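You operate a simulated robot arm through the tools that you are given. There is no shell and no other tool. Be economical: measure what you need, move in short steps, check, and stop when the job is done.

You are at the controls of a simulated robot arm. One attempt, no reset.

Task
Twist the yellow fringe bout to the count on the card.
Fine: seat its tab and clip it first; then unclip it and stand the tab back in its row.

Only the result counts: the job must be done as asked and must still hold three seconds after the hand-in. Knocking over, shifting, dropping, spilling or breaking anything else fails it.

Robot
A 7-joint arm with a two-finger parallel gripper, fixed in place. Base frame: the origin is at the foot of the arm, x ahead of it, y to its left, z up; the work surface is at about z = 78. Readings come in cm, rad, newtons and seconds.
With the tool pointing down near the work surface it reaches from about 30 to 70 cm from the base axis. Its first joint turns from -1.152 to 1.152 rad. Payload 1.57 kg.
The TCP is the grasp point between the finger pads, 3 cm short of the fingertips. In the tool frame z runs along the fingers and y along their closing line. The gripper opens to 11 cm. The fingers are 2.4 cm wide and 1.2 cm thick; the gripper's body (4.8 by 11.2 cm) begins 7.8 cm behind the TCP.
Orientation is that of the tool frame in the base frame, as a unit quaternion [w, x, y, z]. With the fingers straight down and closing along the base's y, the tool's x points along the base's -x, its y along +y and its z along -z.

Tools
- The arm moves only by the tool jog_arm. Its argument "targets" is a list of rows, each an object (a shift or turn left out is 0, a gripper value left out holds the last) with "jaw": the finger opening in cm, from 0 to 11; "delta_pos": the shift along the tool's x, y, z in units of 50 mm (1.0 is 50 mm), a list of three; "dr": the turn, a rotation vector about the tool's x, y, z in units of 5 degrees (1.0 is 5 degrees), a list of three. In form: [{"jaw": jaw, "delta_pos": [dx, dy, dz], "dr": [wx, wy, wz]}, ...]. A call has 1 to 10 rows; each row shifts and turns the commanded pose from where the row before left it, along the tool's axes as they then stand. A call with a number of a shift or a turn outside -1 to 1 is refused whole. Each row takes 0.2 s and may step no farther than 5 cm and 0.15 rad from the row before; otherwise, or with a gripper value out of range, the whole call is refused. A pose out of reach is approached as far as the arm can. The call stops where the force on the tool passes 40 N (or 10 N more than at its start, if that is more) or the arm is blocked; 0.2 s more then pass. Each finger travels about 10.8 cm/s and halts on what it meets, pressing with about 24 N; the grip force reading is that of the motor and also rises with nothing between the fingers. The clock runs only during rows and for 0.2 s after the last one: add rows that do not move to give the fingers time. It gives the time, the measured TCP pose, the force on the tool (base axes), the opening and the grip force at its end, in the units of the frame above (readings bear some noise), and new pictures: "show" is both (left out), scene, wrist or none.
- Cameras (640 x 400 px; columns grow to the right, rows downward): "scene" is fixed at [17.44, -41.31, 138.76]; the picture's right is [0.59, -0.81, 0.00], its down [-0.58, -0.42, -0.70] and it looks along [0.56, 0.41, -0.71] (base axes); focal length 370 px, centre (320, 200). "wrist" rides on the gripper at [-3.6, 0, -8] in the tool frame; the picture's right is [0.00, -1.00, 0.00], its down [0.97, 0.00, -0.24] and it looks along [0.24, 0.00, 0.97] (tool axes); focal length 218 px, centre (320, 200). There is no depth. A picture from a camera that has moved, and an enlarged one, comes with that camera's place and axes in the base frame and with its lens.
- close_up(camera, box): a new picture of the part [left, top, right, bottom] of that camera's present view, enlarged. No time passes.
- hand_in(): hands the job in; it is judged then, once.

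Go step by step. Nothing tells you positions but the pictures and the camera data: compare them with the known pose of the tool, close in by small moves and look again before you grip or let go. The budget is 120 turns and 150 pictures, counting those below and the enlarged ones. Unless the task says otherwise, let go and move clear before handing in, and close with one line.

The tools are called after "Call:" as name(argument=value, ...) on one line, values as JSON. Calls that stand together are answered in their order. jog_arm: Moves the arm, as the interface text tells. Its arguments: {"type":"object","properties":{"targets":{"type":"array","items":{"type":"object","properties":{"jaw":{"type":"number"},"delta_pos":{"type":"array","items":{"type":"number"}},"dr":{"type":"array","items":{"type":"number"}}}}},"show":{"type":"string","enum":["both","scene","wrist","none"]}},"required":["targets"]} The other tools are called the same way: close_up (camera, box) takes an enlarged picture of a part of a camera's view; hand_in () hands the job in.

At the start:

```text
time_s: 0.0
tcp_pos: [36.08, -17.55, 110.49]
orientation: [0.0, 0.0, 1.0, 0.0]
wrist_force: [-0.5, -0.4, -0.2]
grip_width: 11.02
grip_force: 0.0
```

scene: 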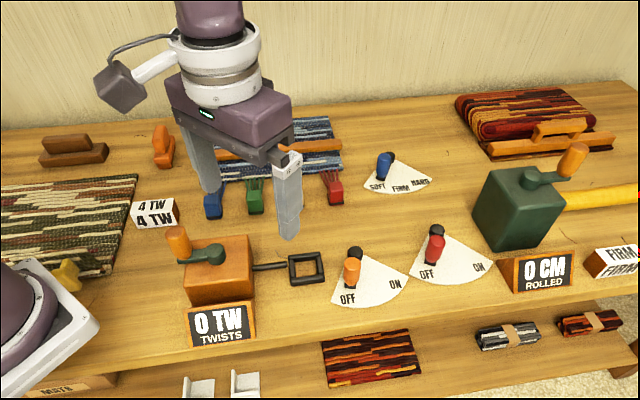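
wrist: 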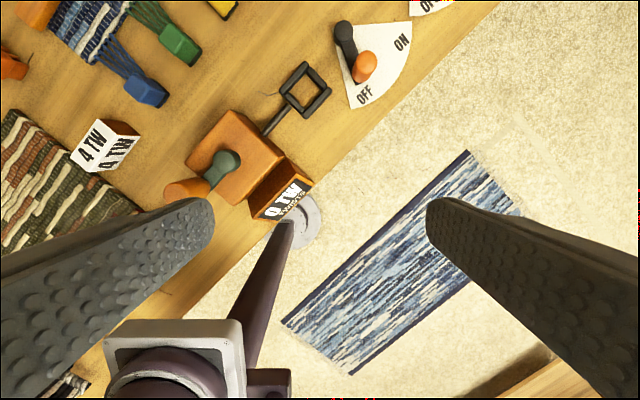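

I see a twist box (orange crank, "0 TW"), a square clip frame on its shaft, a "4 TW" card, and fringe tabs in a row (blue, green, yellow hidden by the gripper, red). I take close looks first.

Call:
close_up(camera="scene", box=[120, 180, 440, 380])

Call:
close_up(camera="wrist", box=[0, 0, 420, 260])

Call:
close_up(camera="scene", box=[180, 110, 380, 235])

```text
2.00 times, centred on (280, 280) of scene
camera zoom: at [17.44, -41.31, 138.76], right [0.59, -0.81, 0.0], down [-0.58, -0.42, -0.7], along [0.56, 0.41, -0.71], focal length 739 px, centre (400, 40)
```

zoom: 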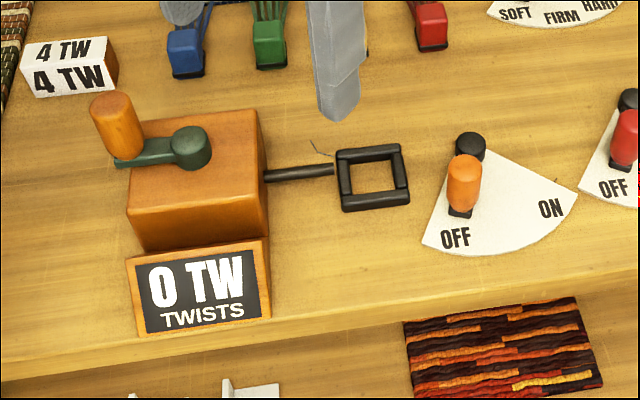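

```text
1.52 times, centred on (210, 130) of wrist
camera zoom: at [39.65, -17.49, 118.42], right [0.0, -1.0, 0.0], down [-0.97, 0.0, 0.24], along [-0.24, 0.0, -0.97], focal length 333 px, centre (488, 307)
```

zoom: 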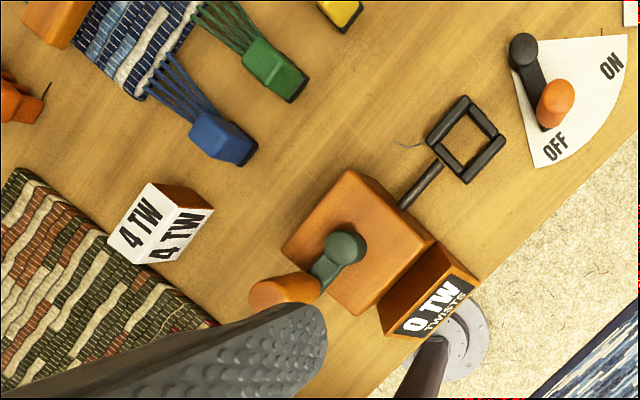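

```text
3.20 times, centred on (280, 172) of scene
camera zoom: at [17.44, -41.31, 138.76], right [0.59, -0.81, 0.0], down [-0.58, -0.42, -0.7], along [0.56, 0.41, -0.71], focal length 1182 px, centre (448, 288)
```

zoom: 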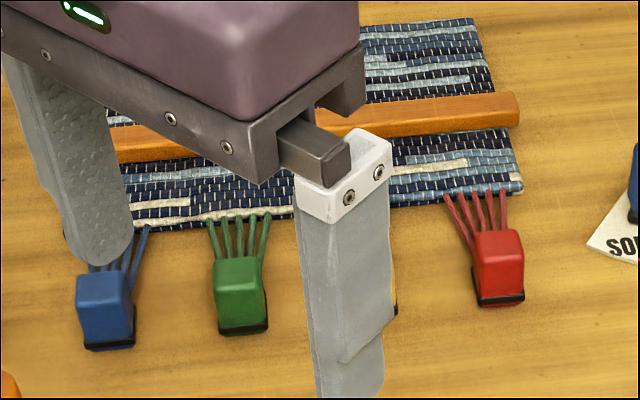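

The orange lever (OFF/ON) beside the frame looks like the clip; next I move forward over the tabs to see the yellow one and measure.

Call:
jog_arm(targets=[{"delta_pos": [-0.9, 0, 0]}, {"delta_pos": [-0.9, 0, 0]}, {"delta_pos": [-0.9, 0, 0]}, {"delta_pos": [0, 0, 0]}])

```text
time_s: 1.0
tcp_pos: [49.29, -17.49, 110.51]
orientation: [-0.001, 0.0, 1.0, 0.0]
wrist_force: [0.4, -0.4, -0.5]
grip_width: 10.99
grip_force: 0.1
camera wrist: at [53.01, -17.45, 118.37], right [0.0, -1.0, 0.0], down [-0.97, 0.0, 0.24], along [-0.24, 0.0, -0.97], focal length 218 px, centre (320, 200)
```

scene: 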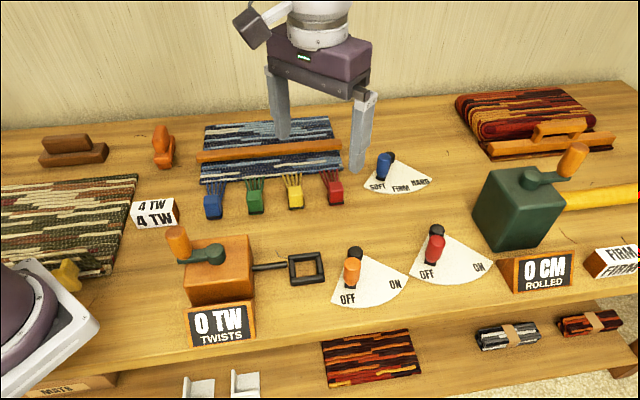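
wrist: 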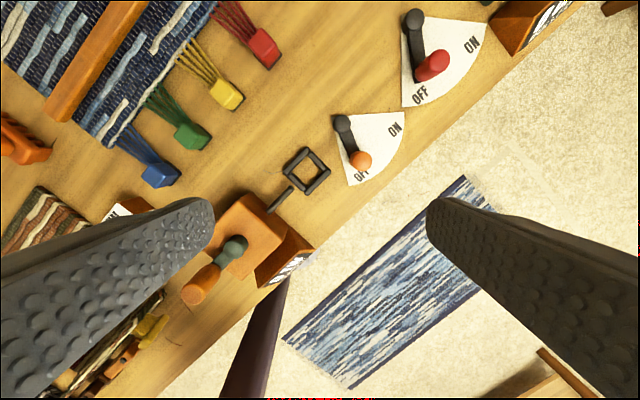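

Now the yellow tab is visible. I zoom in on the tab, the frame and the lever.

Call:
close_up(camera="scene", box=[190, 160, 350, 260])

Call:
close_up(camera="scene", box=[240, 220, 400, 320])

Call:
close_up(camera="wrist", box=[100, 60, 420, 260])

```text
4.00 times, centred on (270, 210) of scene
camera zoom: at [17.44, -41.31, 138.76], right [0.59, -0.81, 0.0], down [-0.58, -0.42, -0.7], along [0.56, 0.41, -0.71], focal length 1478 px, centre (520, 160)
```

zoom: 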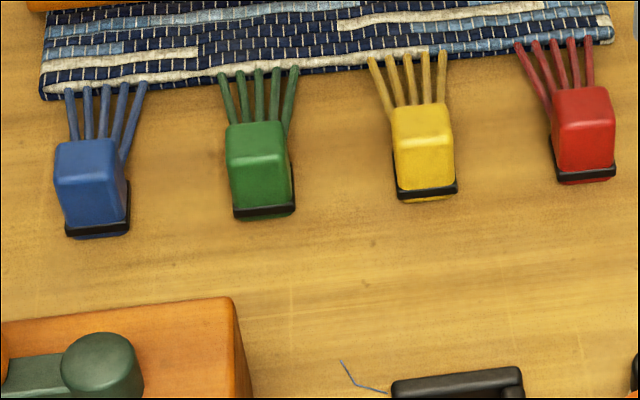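

```text
4.00 times, centred on (320, 270) of scene
camera zoom: at [17.44, -41.31, 138.76], right [0.59, -0.81, 0.0], down [-0.58, -0.42, -0.7], along [0.56, 0.41, -0.71], focal length 1478 px, centre (320, -80)
```

zoom: 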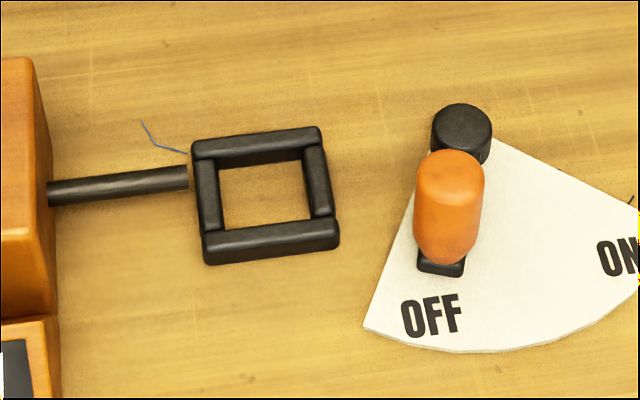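

```text
2.00 times, centred on (260, 160) of wrist
camera zoom: at [53.01, -17.45, 118.37], right [0.0, -1.0, 0.0], down [-0.97, 0.0, 0.24], along [-0.24, 0.0, -0.97], focal length 436 px, centre (440, 280)
```

zoom: 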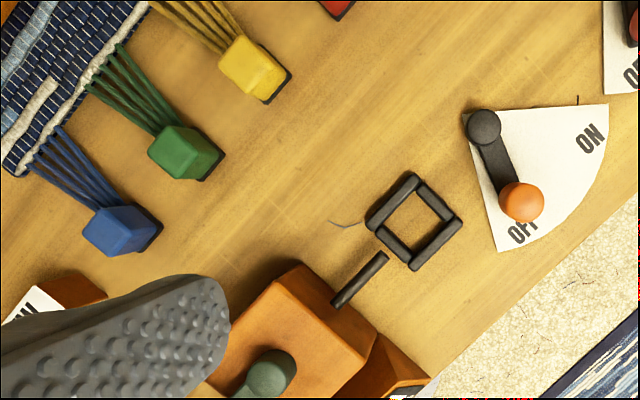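

The layout is turned 45° to the base axes. I put the yellow tab at about (61.2, -2.6), the frame centre at about (48.5, -15.4), and the orange lever just beyond it. I move above the tab and turn the fingers to close along the row.

Call:
jog_arm(targets=[{"delta_pos": [-0.595, 0.745, 0]}, {"delta_pos": [-0.595, 0.745, 0]}, {"delta_pos": [-0.595, 0.745, 0]}, {"delta_pos": [-0.595, 0.745, 0]}, {"dr": [0, 0, -1]}, {"dr": [0, 0, -1]}, {"dr": [0, 0, -1]}, {"dr": [0, 0, -1]}, {"dr": [0, 0, -1]}], show="none")

Call:
jog_arm(targets=[{"dr": [0, 0, -1]}, {"dr": [0, 0, -1]}, {"dr": [0, 0, -1]}, {"dr": [0, 0, -1]}, {"delta_pos": [0, 0, 0.9]}, {"delta_pos": [0, 0, 0.9]}, {"delta_pos": [0, 0, 0.9], "jaw": 6}, {"delta_pos": [0, 0, 0]}])

```text
time_s: 3.0
tcp_pos: [61.46, -2.69, 110.55]
orientation: [-0.001, -0.217, 0.976, 0.001]
wrist_force: [-0.1, -0.1, -0.3]
grip_width: 11.01
grip_force: 0.1
```

```text
time_s: 4.8
tcp_pos: [61.43, -2.91, 96.84]
orientation: [0.0, -0.383, 0.924, 0.0]
wrist_force: [-0.1, 0.4, 0.9]
grip_width: 5.99
grip_force: 0.0
camera wrist: at [63.86, -0.3, 104.79], right [0.71, -0.71, 0.0], down [-0.69, -0.69, 0.24], along [-0.17, -0.17, -0.97], focal length 218 px, centre (320, 200)
```

scene: 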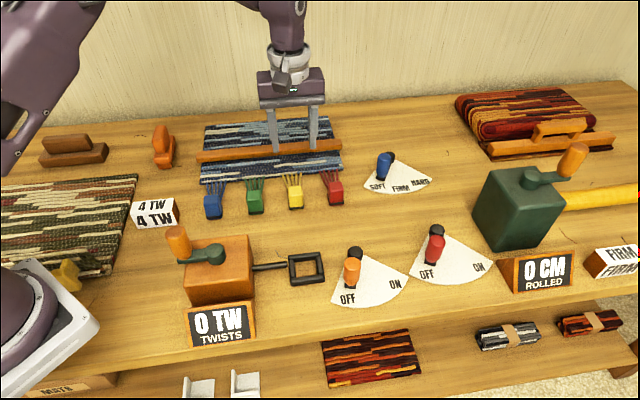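
wrist: 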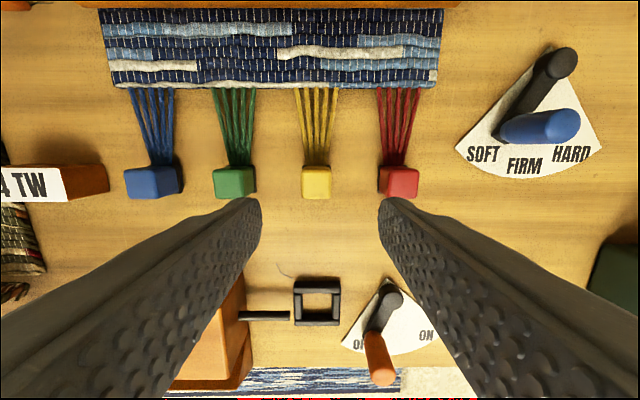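

Call:
close_up(camera="wrist", box=[260, 140, 380, 215])

Call:
close_up(camera="wrist", box=[240, 260, 440, 385])

Call:
close_up(camera="scene", box=[260, 160, 340, 210])

```text
5.33 times, centred on (320, 178) of wrist
camera zoom: at [63.86, -0.3, 104.79], right [0.71, -0.71, 0.0], down [-0.69, -0.69, 0.24], along [-0.17, -0.17, -0.97], focal length 1164 px, centre (320, 320)
```

zoom: 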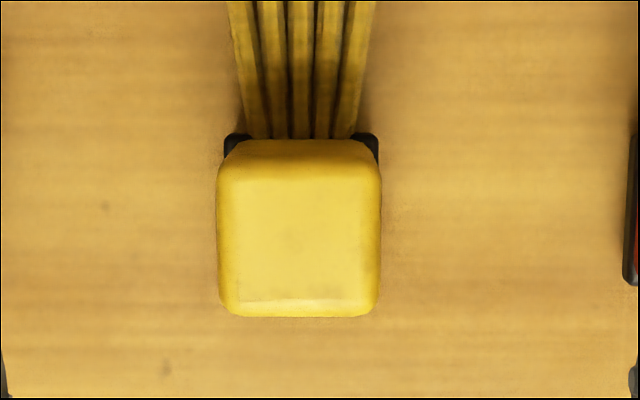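

```text
3.20 times, centred on (340, 322) of wrist
camera zoom: at [63.86, -0.3, 104.79], right [0.71, -0.71, 0.0], down [-0.69, -0.69, 0.24], along [-0.17, -0.17, -0.97], focal length 698 px, centre (256, -192)
```

zoom: 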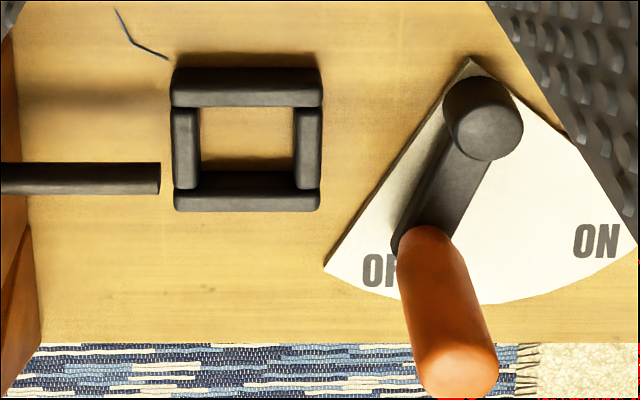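

```text
8.00 times, centred on (300, 185) of scene
camera zoom: at [17.44, -41.31, 138.76], right [0.59, -0.81, 0.0], down [-0.58, -0.42, -0.7], along [0.56, 0.41, -0.71], focal length 2956 px, centre (480, 320)
```

zoom: 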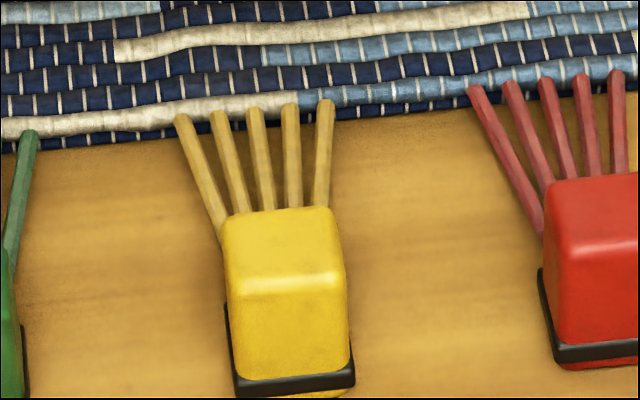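

The tab is about 3.3 cm wide and 4 cm tall with a dark band at its base. I correct slightly, descend to z≈88 and recheck.

Call:
jog_arm(targets=[{"delta_pos": [0.07, 0.076, 0.44]}, {"delta_pos": [0, 0, 0.66]}, {"delta_pos": [0, 0, 0.66]}, {"delta_pos": [0, 0, 0]}, {"delta_pos": [0, 0, 0]}])

Call:
close_up(camera="scene", box=[240, 130, 368, 210])

```text
time_s: 6.0
tcp_pos: [60.95, -2.9, 88.27]
orientation: [0.0, -0.383, 0.924, 0.0]
wrist_force: [0.1, 0.6, -0.4]
grip_width: 6.0
grip_force: 0.1
camera wrist: at [63.41, -0.21, 96.25], right [0.71, -0.71, 0.0], down [-0.69, -0.69, 0.24], along [-0.17, -0.17, -0.97], focal length 218 px, centre (320, 200)
```

scene: 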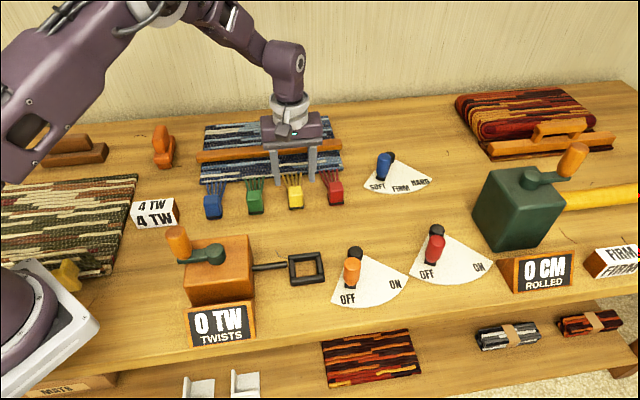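
wrist: 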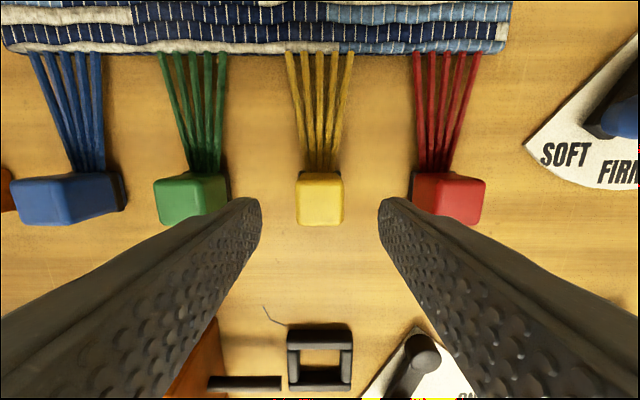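

```text
5.00 times, centred on (304, 170) of scene
camera zoom: at [17.44, -41.31, 138.76], right [0.59, -0.81, 0.0], down [-0.58, -0.42, -0.7], along [0.56, 0.41, -0.71], focal length 1847 px, centre (400, 350)
```

zoom: 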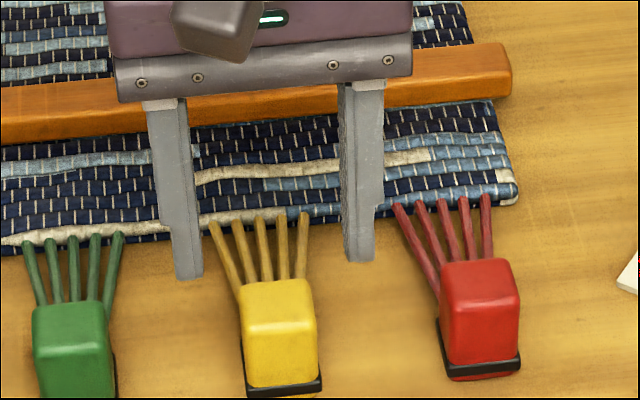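

The tab is centred between the fingers. I descend until the tips are about 2 cm above the table and close.

Call:
jog_arm(targets=[{"delta_pos": [0, 0, 0.5]}, {"delta_pos": [0, 0, 0.53]}, {"delta_pos": [0, 0, 0]}, {"delta_pos": [0, 0, 0]}])

Call:
close_up(camera="scene", box=[240, 130, 368, 210])

```text
time_s: 7.0
tcp_pos: [61.15, -2.91, 83.34]
orientation: [0.0, -0.383, 0.924, 0.0]
wrist_force: [-0.2, -0.1, -0.5]
grip_width: 6.0
grip_force: 0.0
camera wrist: at [63.63, -0.27, 91.3], right [0.71, -0.71, 0.0], down [-0.69, -0.69, 0.24], along [-0.17, -0.17, -0.97], focal length 218 px, centre (320, 200)
```

scene: 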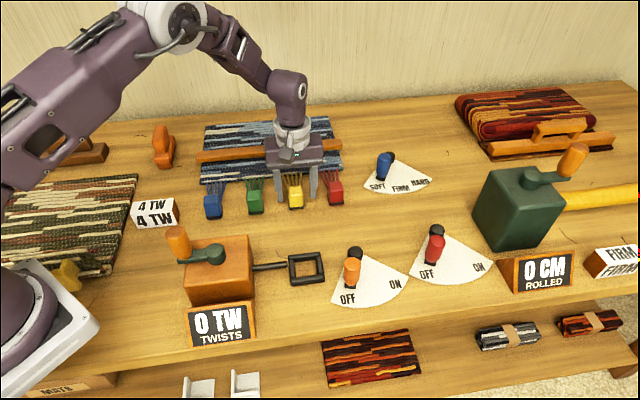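
wrist: 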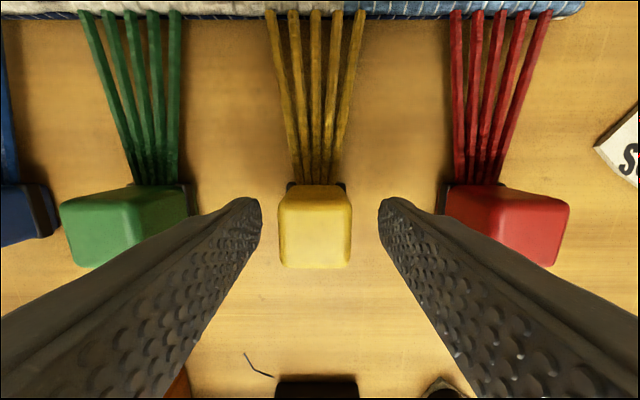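

```text
5.00 times, centred on (304, 170) of scene
camera zoom: at [17.44, -41.31, 138.76], right [0.59, -0.81, 0.0], down [-0.58, -0.42, -0.7], along [0.56, 0.41, -0.71], focal length 1847 px, centre (400, 350)
```

zoom: 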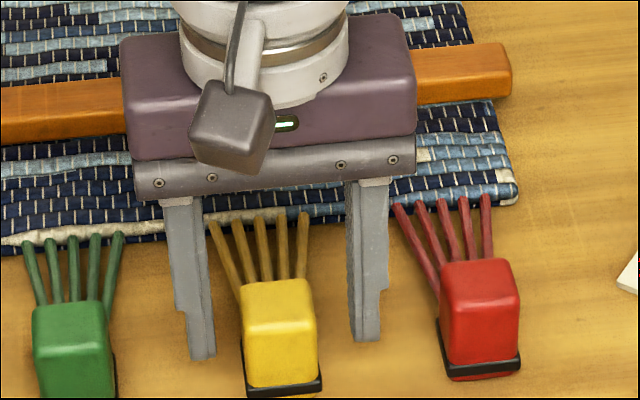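

Call:
jog_arm(targets=[{"delta_pos": [0.04, 0.035, 0.04]}, {"delta_pos": [0, 0, 0]}, {"jaw": 2.5}, {"jaw": 2.5}, {"jaw": 2.5}, {"jaw": 2.5}])

```text
time_s: 8.4
tcp_pos: [60.79, -2.95, 83.14]
orientation: [0.0, -0.382, 0.924, 0.0]
wrist_force: [0.6, 0.3, 0.5]
grip_width: 3.11
grip_force: 23.7
camera wrist: at [63.33, -0.2, 90.95], right [0.71, -0.71, 0.0], down [-0.69, -0.69, 0.24], along [-0.17, -0.17, -0.97], focal length 218 px, centre (320, 200)
```

scene: 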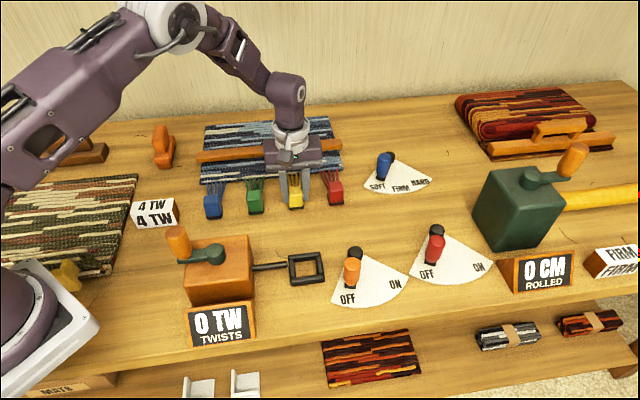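
wrist: 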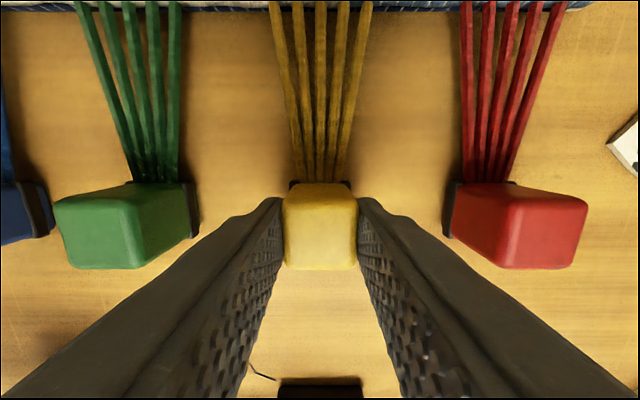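

Gripped at 3.1 cm. I lift and carry it toward the frame, about 17.4 cm nearer the front.

Call:
jog_arm(targets=[{"delta_pos": [0, 0, -0.6]}, {"delta_pos": [0, 0, -0.6]}, {"delta_pos": [0.7, 0, 0]}, {"delta_pos": [0.7, 0, 0]}, {"delta_pos": [0.7, 0, 0]}, {"delta_pos": [0.7, 0, 0]}, {"delta_pos": [0.68, 0, 0]}, {"delta_pos": [0, 0, 0]}, {"delta_pos": [0, 0, 0]}])

Call:
close_up(camera="scene", box=[240, 210, 400, 310])

```text
time_s: 10.4
tcp_pos: [48.44, -15.12, 88.44]
orientation: [0.0, -0.383, 0.924, 0.0]
wrist_force: [0.3, -0.7, -0.5]
grip_width: 2.5
grip_force: 0.0
camera wrist: at [50.98, -12.56, 96.44], right [0.71, -0.71, 0.0], down [-0.69, -0.69, 0.24], along [-0.17, -0.17, -0.97], focal length 218 px, centre (320, 200)
```

scene: 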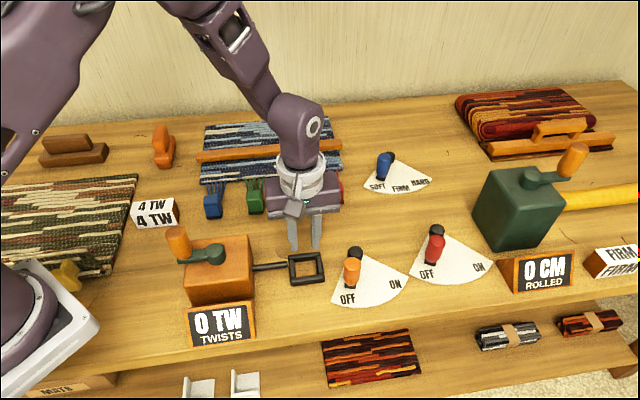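
wrist: 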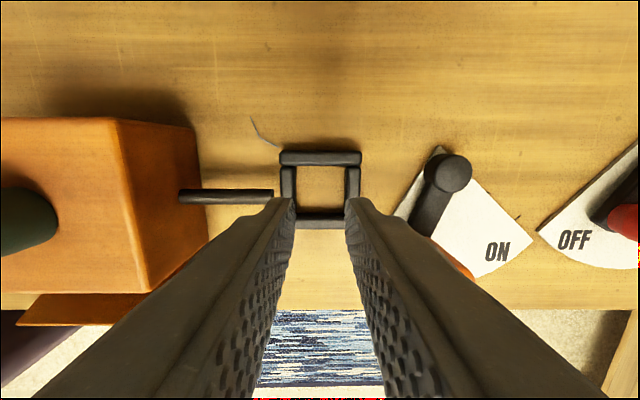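

```text
4.00 times, centred on (320, 260) of scene
camera zoom: at [17.44, -41.31, 138.76], right [0.59, -0.81, 0.0], down [-0.58, -0.42, -0.7], along [0.56, 0.41, -0.71], focal length 1478 px, centre (320, -40)
```

zoom: 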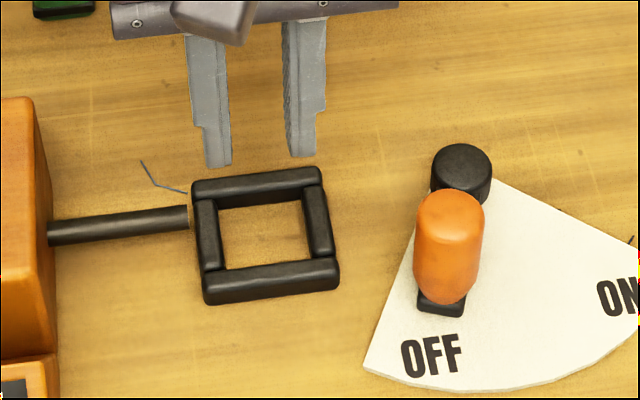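

The tab slipped out of the grip somewhere. I raise and look for it.

Call:
jog_arm(targets=[{"delta_pos": [0, 0, -0.9]}, {"delta_pos": [0, 0, -0.9]}, {"delta_pos": [-0.6, 0, -0.5]}, {"delta_pos": [0, 0, 0]}])

```text
time_s: 11.4
tcp_pos: [50.52, -13.09, 100.14]
orientation: [0.0, -0.382, 0.924, 0.0]
wrist_force: [0.1, 0.2, 0.1]
grip_width: 2.52
grip_force: 0.1
camera wrist: at [53.06, -10.39, 108.12], right [0.71, -0.71, 0.0], down [-0.69, -0.69, 0.24], along [-0.17, -0.17, -0.97], focal length 218 px, centre (320, 200)
```

scene: 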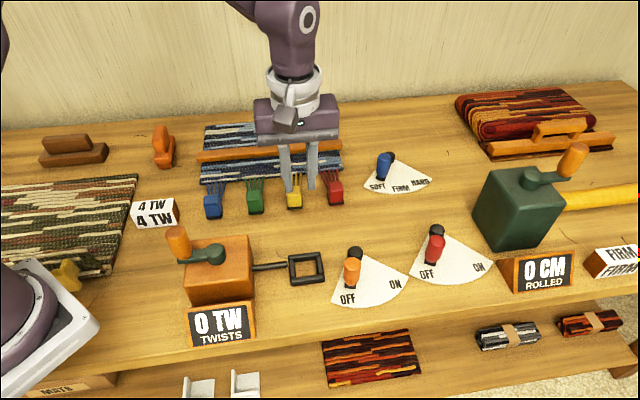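
wrist: 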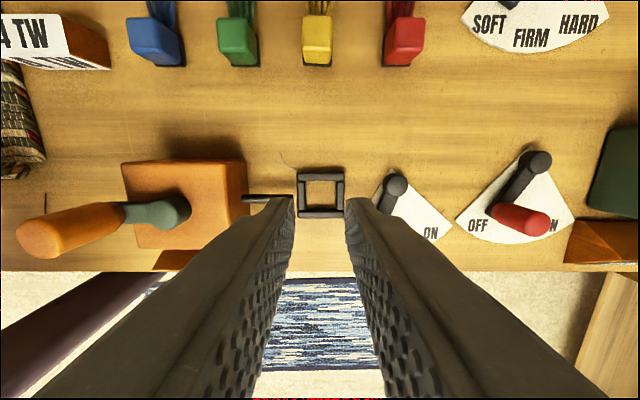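

The tab still stands in its place; it just slipped from the grip. I go back, grip a bit lower and lift slowly.

Call:
jog_arm(targets=[{"delta_pos": [-0.9, 0, 0], "jaw": 6}, {"delta_pos": [-0.9, 0, 0]}, {"delta_pos": [-0.9, 0, 0]}, {"delta_pos": [-0.18, 0, 0.8]}, {"delta_pos": [0, 0, 0.8]}, {"delta_pos": [0, 0, 0.8]}, {"delta_pos": [0, 0, 0]}, {"delta_pos": [0, 0, 0]}])

Call:
close_up(camera="wrist", box=[240, 120, 400, 220])

Call:
close_up(camera="scene", box=[240, 130, 368, 210])

```text
time_s: 13.2
tcp_pos: [60.43, -3.03, 88.23]
orientation: [-0.001, -0.383, 0.924, 0.0]
wrist_force: [-0.3, -0.3, 1.2]
grip_width: 6.01
grip_force: 0.0
camera wrist: at [63.08, -0.4, 96.16], right [0.71, -0.71, 0.0], down [-0.69, -0.69, 0.24], along [-0.17, -0.17, -0.97], focal length 218 px, centre (320, 200)
```

scene: 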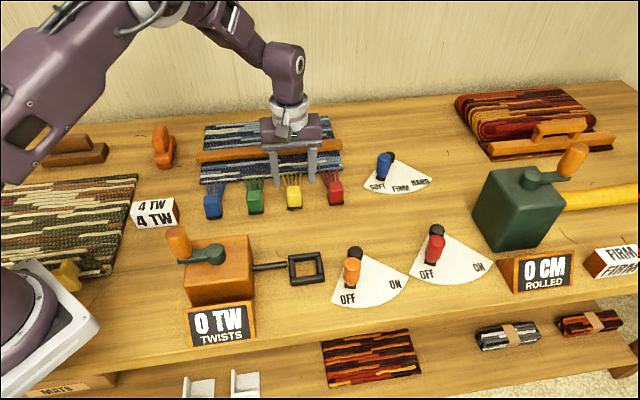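
wrist: 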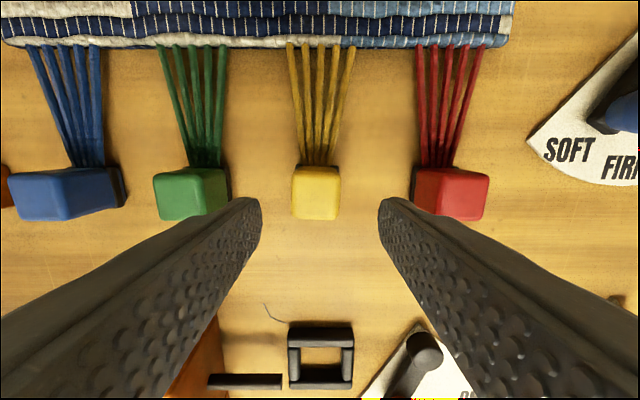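

```text
4.00 times, centred on (320, 170) of wrist
camera zoom: at [63.08, -0.4, 96.16], right [0.71, -0.71, 0.0], down [-0.69, -0.69, 0.24], along [-0.17, -0.17, -0.97], focal length 873 px, centre (320, 320)
```

zoom: 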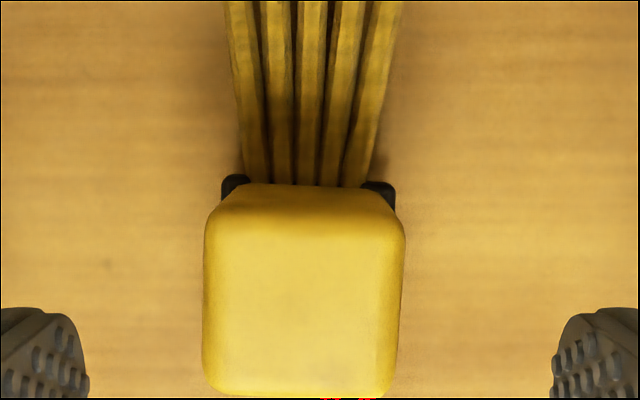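

```text
5.00 times, centred on (304, 170) of scene
camera zoom: at [17.44, -41.31, 138.76], right [0.59, -0.81, 0.0], down [-0.58, -0.42, -0.7], along [0.56, 0.41, -0.71], focal length 1847 px, centre (400, 350)
```

zoom: 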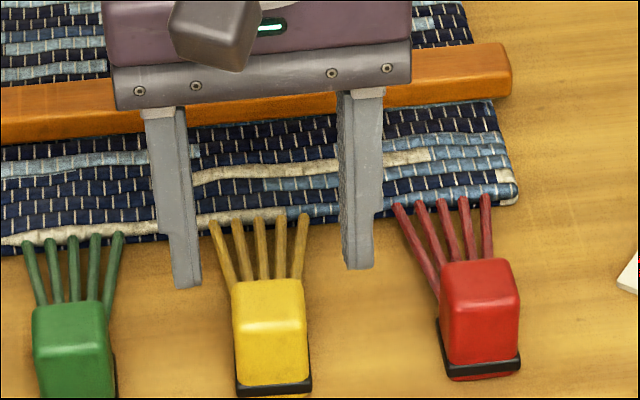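

Call:
jog_arm(targets=[{"delta_pos": [-0.05, 0.054, 0.4]}, {"delta_pos": [0, 0, 0.4]}, {"delta_pos": [0, 0, 0.38]}, {"delta_pos": [0, 0, 0]}, {"jaw": 1}, {"jaw": 1}, {"jaw": 1}, {"jaw": 1}, {"jaw": 1}])

Call:
jog_arm(targets=[{"delta_pos": [0, 0, -0.06]}, {"delta_pos": [0, 0, -0.06]}, {"delta_pos": [0, 0, -0.06]}, {"delta_pos": [0, 0, 0]}])

Call:
close_up(camera="scene", box=[240, 130, 368, 210])

```text
time_s: 15.2
tcp_pos: [60.57, -2.67, 82.33]
orientation: [0.0, -0.383, 0.924, 0.0]
wrist_force: [-0.3, 0.5, -1.0]
grip_width: 3.15
grip_force: 23.1
camera wrist: at [63.11, -0.03, 90.31], right [0.71, -0.71, 0.0], down [-0.69, -0.69, 0.24], along [-0.17, -0.17, -0.97], focal length 218 px, centre (320, 200)
```

scene: 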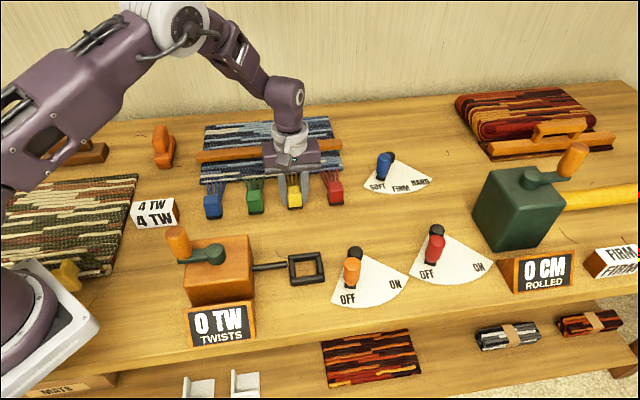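
wrist: 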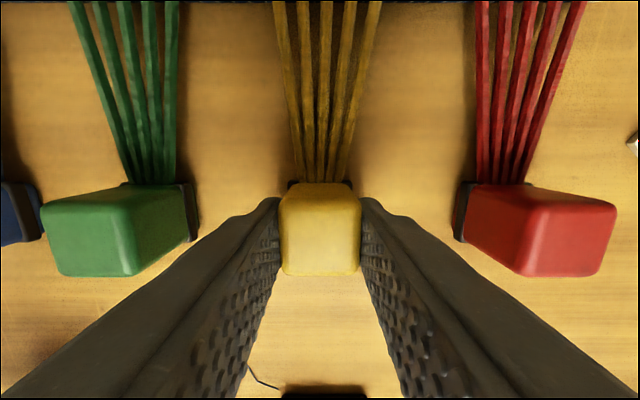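

```text
time_s: 16.2
tcp_pos: [60.61, -2.47, 83.3]
orientation: [0.001, -0.382, 0.924, 0.0]
wrist_force: [-0.1, 1.0, -1.2]
grip_width: 3.16
grip_force: 24.1
camera wrist: at [63.21, 0.24, 91.26], right [0.71, -0.71, 0.0], down [-0.69, -0.69, 0.24], along [-0.17, -0.17, -0.97], focal length 218 px, centre (320, 200)
```

scene: 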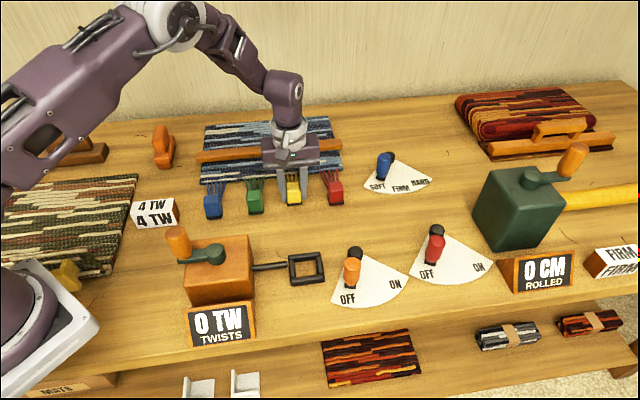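
wrist: 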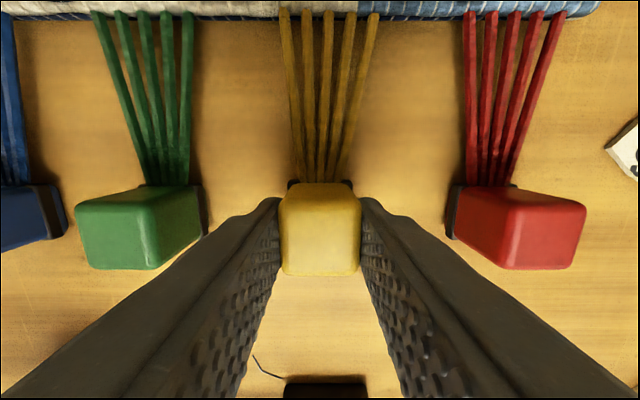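

```text
5.00 times, centred on (304, 170) of scene
camera zoom: at [17.44, -41.31, 138.76], right [0.59, -0.81, 0.0], down [-0.58, -0.42, -0.7], along [0.56, 0.41, -0.71], focal length 1847 px, centre (400, 350)
```

zoom: 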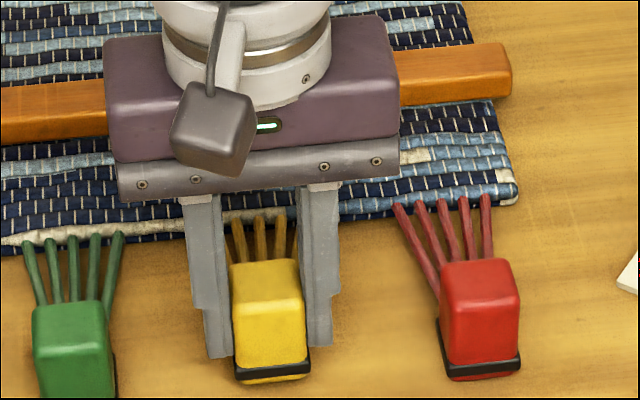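

It lifts with the gripper this time. I lift some more, slowly, then begin the carry.

Call:
jog_arm(targets=[{"delta_pos": [0, 0, -0.07]}, {"delta_pos": [0, 0, -0.07]}, {"delta_pos": [0, 0, -0.07]}, {"delta_pos": [0, 0, -0.07]}, {"delta_pos": [0, 0, -0.07]}, {"delta_pos": [0, 0, -0.07]}, {"delta_pos": [0.1, 0, 0]}, {"delta_pos": [0.2, 0, 0]}, {"delta_pos": [0.2, 0, 0]}, {"delta_pos": [0.1, 0, 0]}], show="scene")

Call:
close_up(camera="scene", box=[240, 130, 368, 210])

```text
time_s: 18.4
tcp_pos: [58.59, -4.33, 85.47]
orientation: [0.001, -0.383, 0.924, 0.0]
wrist_force: [1.2, -0.6, -0.4]
grip_width: 3.12
grip_force: 24.2
```

scene: 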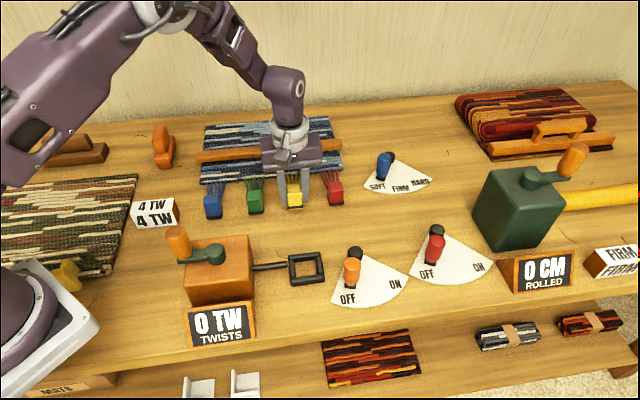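

```text
5.00 times, centred on (304, 170) of scene
camera zoom: at [17.44, -41.31, 138.76], right [0.59, -0.81, 0.0], down [-0.58, -0.42, -0.7], along [0.56, 0.41, -0.71], focal length 1847 px, centre (400, 350)
```

zoom: 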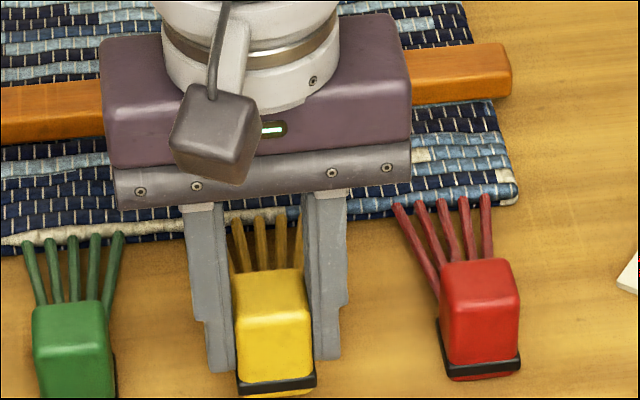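

Call:
jog_arm(targets=[{"delta_pos": [0.2, -0.05, -0.05]}, {"delta_pos": [0.4, 0, 0]}, {"delta_pos": [0.4, 0, 0]}, {"delta_pos": [0.4, 0, 0]}, {"delta_pos": [0.4, 0, 0]}, {"delta_pos": [0.4, 0, 0]}, {"delta_pos": [0.4, 0, 0]}, {"delta_pos": [0.25, 0, 0]}, {"delta_pos": [0.1, 0, 0]}, {"delta_pos": [0, 0, 0]}])

Call:
close_up(camera="scene", box=[240, 210, 400, 310])

Call:
close_up(camera="wrist", box=[220, 120, 420, 245])

```text
time_s: 20.6
tcp_pos: [48.4, -15.22, 85.62]
orientation: [0.0, -0.383, 0.924, 0.0]
wrist_force: [0.1, 0.3, -0.6]
grip_width: 3.14
grip_force: 23.8
camera wrist: at [50.98, -12.58, 93.59], right [0.71, -0.71, 0.0], down [-0.69, -0.69, 0.24], along [-0.17, -0.17, -0.97], focal length 218 px, centre (320, 200)
```

scene: 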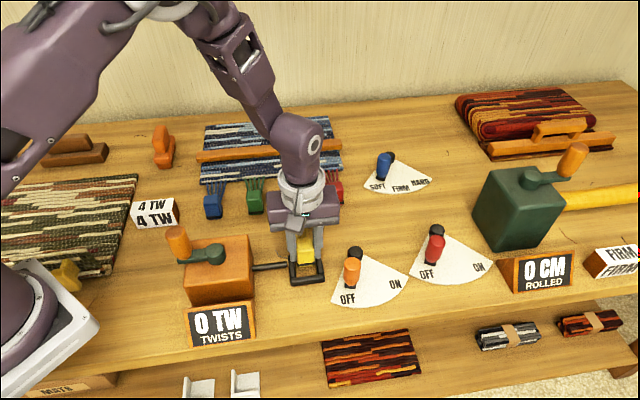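
wrist: 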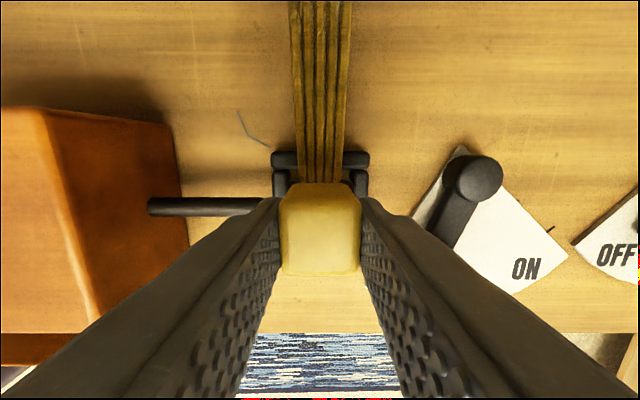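

```text
4.00 times, centred on (320, 260) of scene
camera zoom: at [17.44, -41.31, 138.76], right [0.59, -0.81, 0.0], down [-0.58, -0.42, -0.7], along [0.56, 0.41, -0.71], focal length 1478 px, centre (320, -40)
```

zoom: 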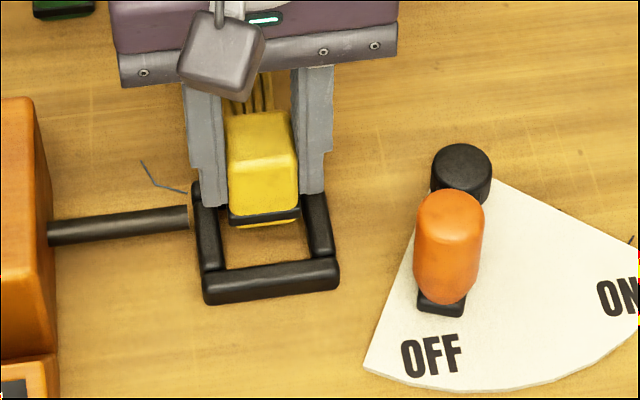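

```text
3.20 times, centred on (320, 182) of wrist
camera zoom: at [50.98, -12.58, 93.59], right [0.71, -0.71, 0.0], down [-0.69, -0.69, 0.24], along [-0.17, -0.17, -0.97], focal length 698 px, centre (320, 256)
```

zoom: 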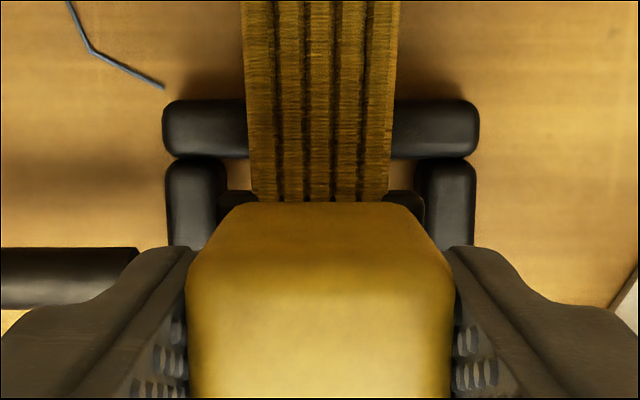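

Held and above the frame. I shift 2 mm forward and lower slowly.

Call:
jog_arm(targets=[{"delta_pos": [0.03, 0, 0.1]}, {"delta_pos": [0, 0, 0.1]}, {"delta_pos": [0, 0, 0.1]}, {"delta_pos": [0, 0, 0.1]}, {"delta_pos": [0, 0, 0.1]}, {"delta_pos": [0, 0, 0.06]}, {"delta_pos": [0, 0, 0]}])

Call:
close_up(camera="scene", box=[240, 210, 400, 310])

```text
time_s: 22.2
tcp_pos: [48.24, -15.16, 82.91]
orientation: [0.0, -0.382, 0.924, -0.001]
wrist_force: [-0.4, 0.5, -0.4]
grip_width: 3.13
grip_force: 24.3
camera wrist: at [50.86, -12.56, 90.81], right [0.71, -0.71, 0.0], down [-0.69, -0.69, 0.24], along [-0.17, -0.17, -0.97], focal length 218 px, centre (320, 200)
```

scene: 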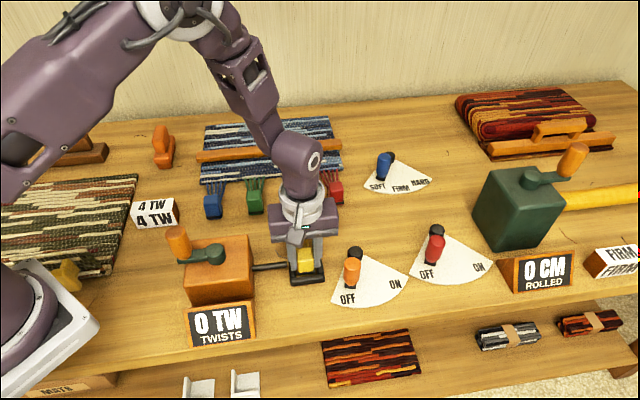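
wrist: 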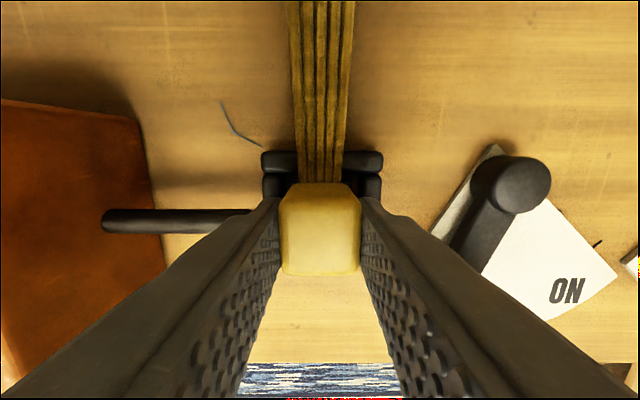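

```text
4.00 times, centred on (320, 260) of scene
camera zoom: at [17.44, -41.31, 138.76], right [0.59, -0.81, 0.0], down [-0.58, -0.42, -0.7], along [0.56, 0.41, -0.71], focal length 1478 px, centre (320, -40)
```

zoom: 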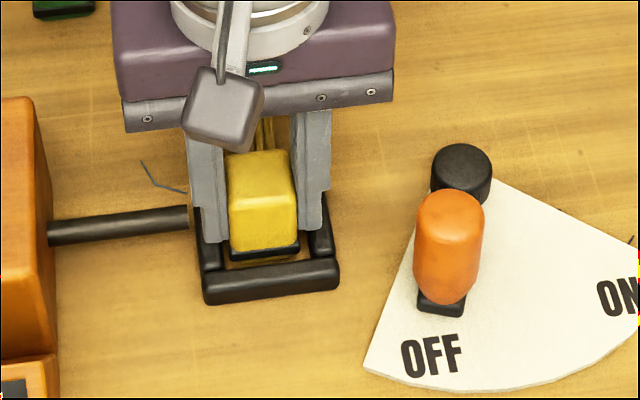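

Call:
jog_arm(targets=[{"delta_pos": [0.02, 0, 0.04]}, {"delta_pos": [0, 0, 0.04]}, {"delta_pos": [0, 0, 0.01]}, {"delta_pos": [0, 0, 0]}])

Call:
close_up(camera="scene", box=[260, 230, 356, 290])

```text
time_s: 23.2
tcp_pos: [48.16, -15.34, 82.65]
orientation: [0.0, -0.382, 0.924, -0.002]
wrist_force: [-1.2, 0.5, 39.0]
grip_width: 3.13
grip_force: 24.2
camera wrist: at [50.68, -12.63, 90.52], right [0.71, -0.71, 0.0], down [-0.69, -0.69, 0.24], along [-0.17, -0.17, -0.97], focal length 218 px, centre (320, 200)
```

scene: 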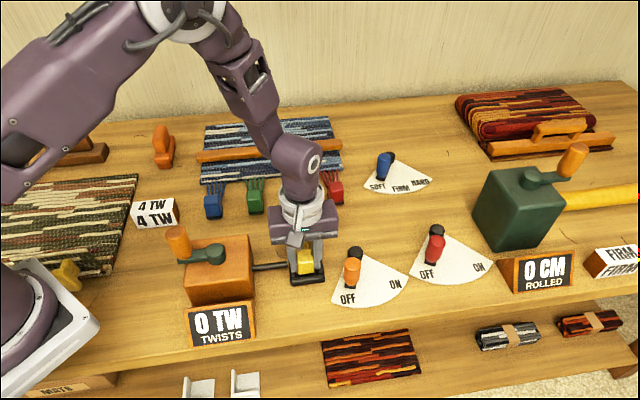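
wrist: 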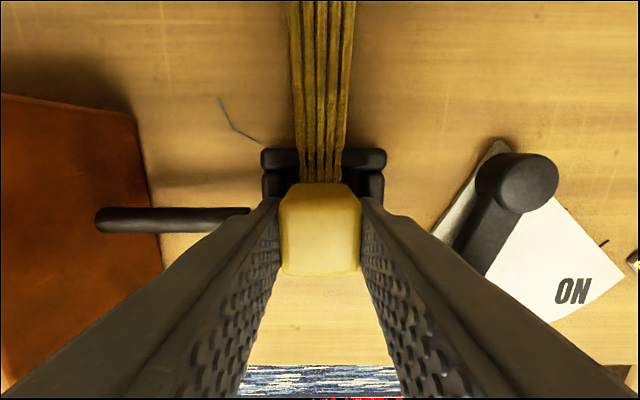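

```text
6.67 times, centred on (308, 260) of scene
camera zoom: at [17.38, -41.29, 138.77], right [0.59, -0.81, 0.0], down [-0.58, -0.42, -0.7], along [0.56, 0.41, -0.71], focal length 2463 px, centre (400, -200)
```

zoom: 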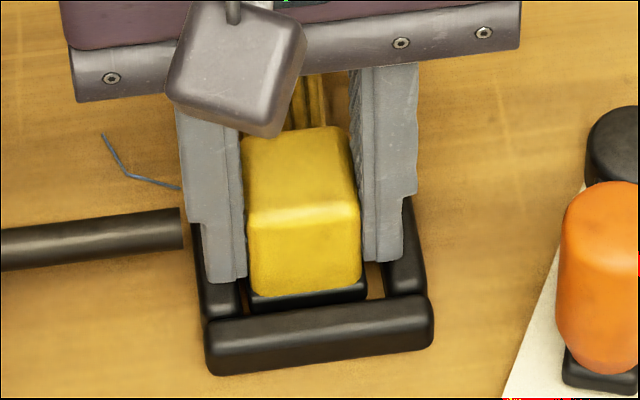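

Contact reached (39 N), tab is inside the frame. I relax the pressure a touch, open slightly and look.

Call:
jog_arm(targets=[{"delta_pos": [0, 0, -0.05]}, {"delta_pos": [0, 0, 0]}, {"jaw": 3.6}, {"jaw": 4.6}, {"jaw": 4.6}, {"delta_pos": [0, 0, -0.3]}, {"delta_pos": [0, 0, -0.8]}, {"delta_pos": [0, 0, 0]}])

Call:
close_up(camera="scene", box=[260, 220, 388, 300])

Call:
close_up(camera="wrist", box=[220, 130, 420, 255])

```text
time_s: 25.0
tcp_pos: [48.06, -15.13, 88.23]
orientation: [0.001, -0.383, 0.924, 0.0]
wrist_force: [-0.5, 0.0, 0.8]
grip_width: 4.61
grip_force: 0.1
camera wrist: at [50.68, -12.48, 96.11], right [0.71, -0.71, 0.0], down [-0.69, -0.69, 0.24], along [-0.17, -0.17, -0.97], focal length 218 px, centre (320, 200)
```

scene: 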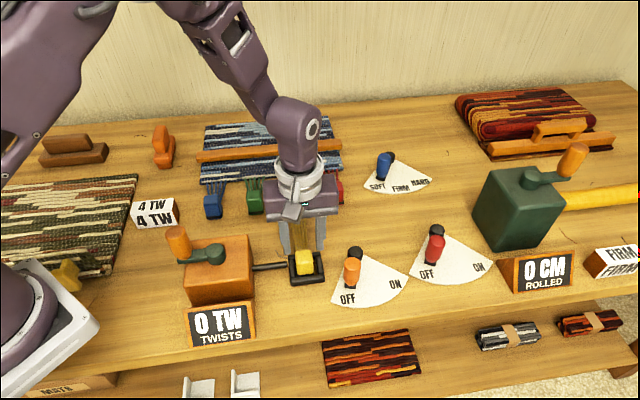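
wrist: 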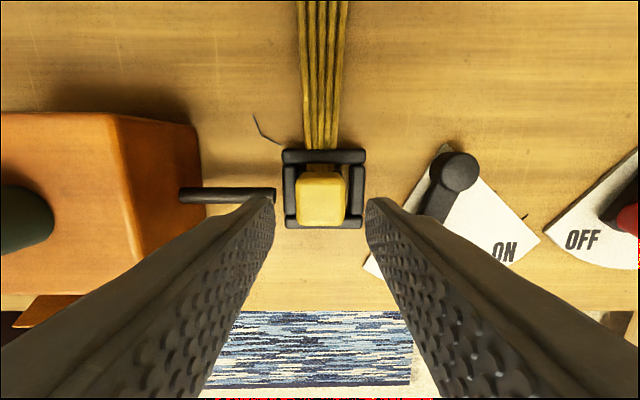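

```text
5.00 times, centred on (324, 260) of scene
camera zoom: at [17.44, -41.31, 138.76], right [0.59, -0.81, 0.0], down [-0.58, -0.42, -0.7], along [0.56, 0.41, -0.71], focal length 1847 px, centre (300, -100)
```

zoom: 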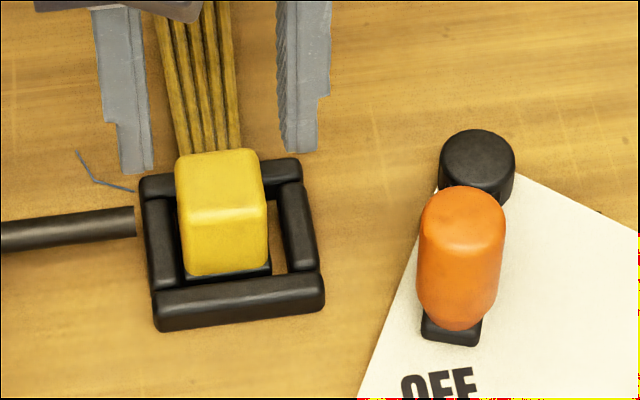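

```text
3.20 times, centred on (320, 192) of wrist
camera zoom: at [50.68, -12.48, 96.11], right [0.71, -0.71, 0.0], down [-0.69, -0.69, 0.24], along [-0.17, -0.17, -0.97], focal length 698 px, centre (320, 224)
```

zoom: 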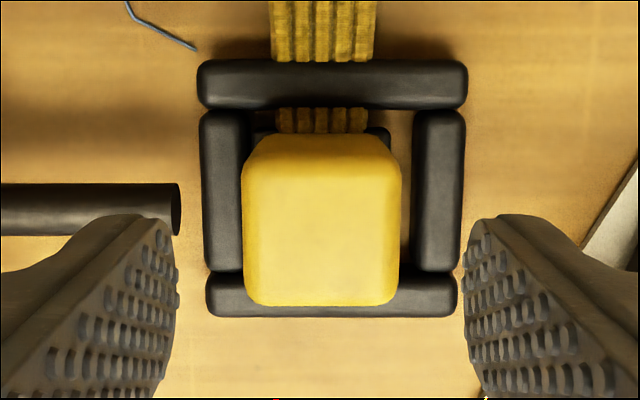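

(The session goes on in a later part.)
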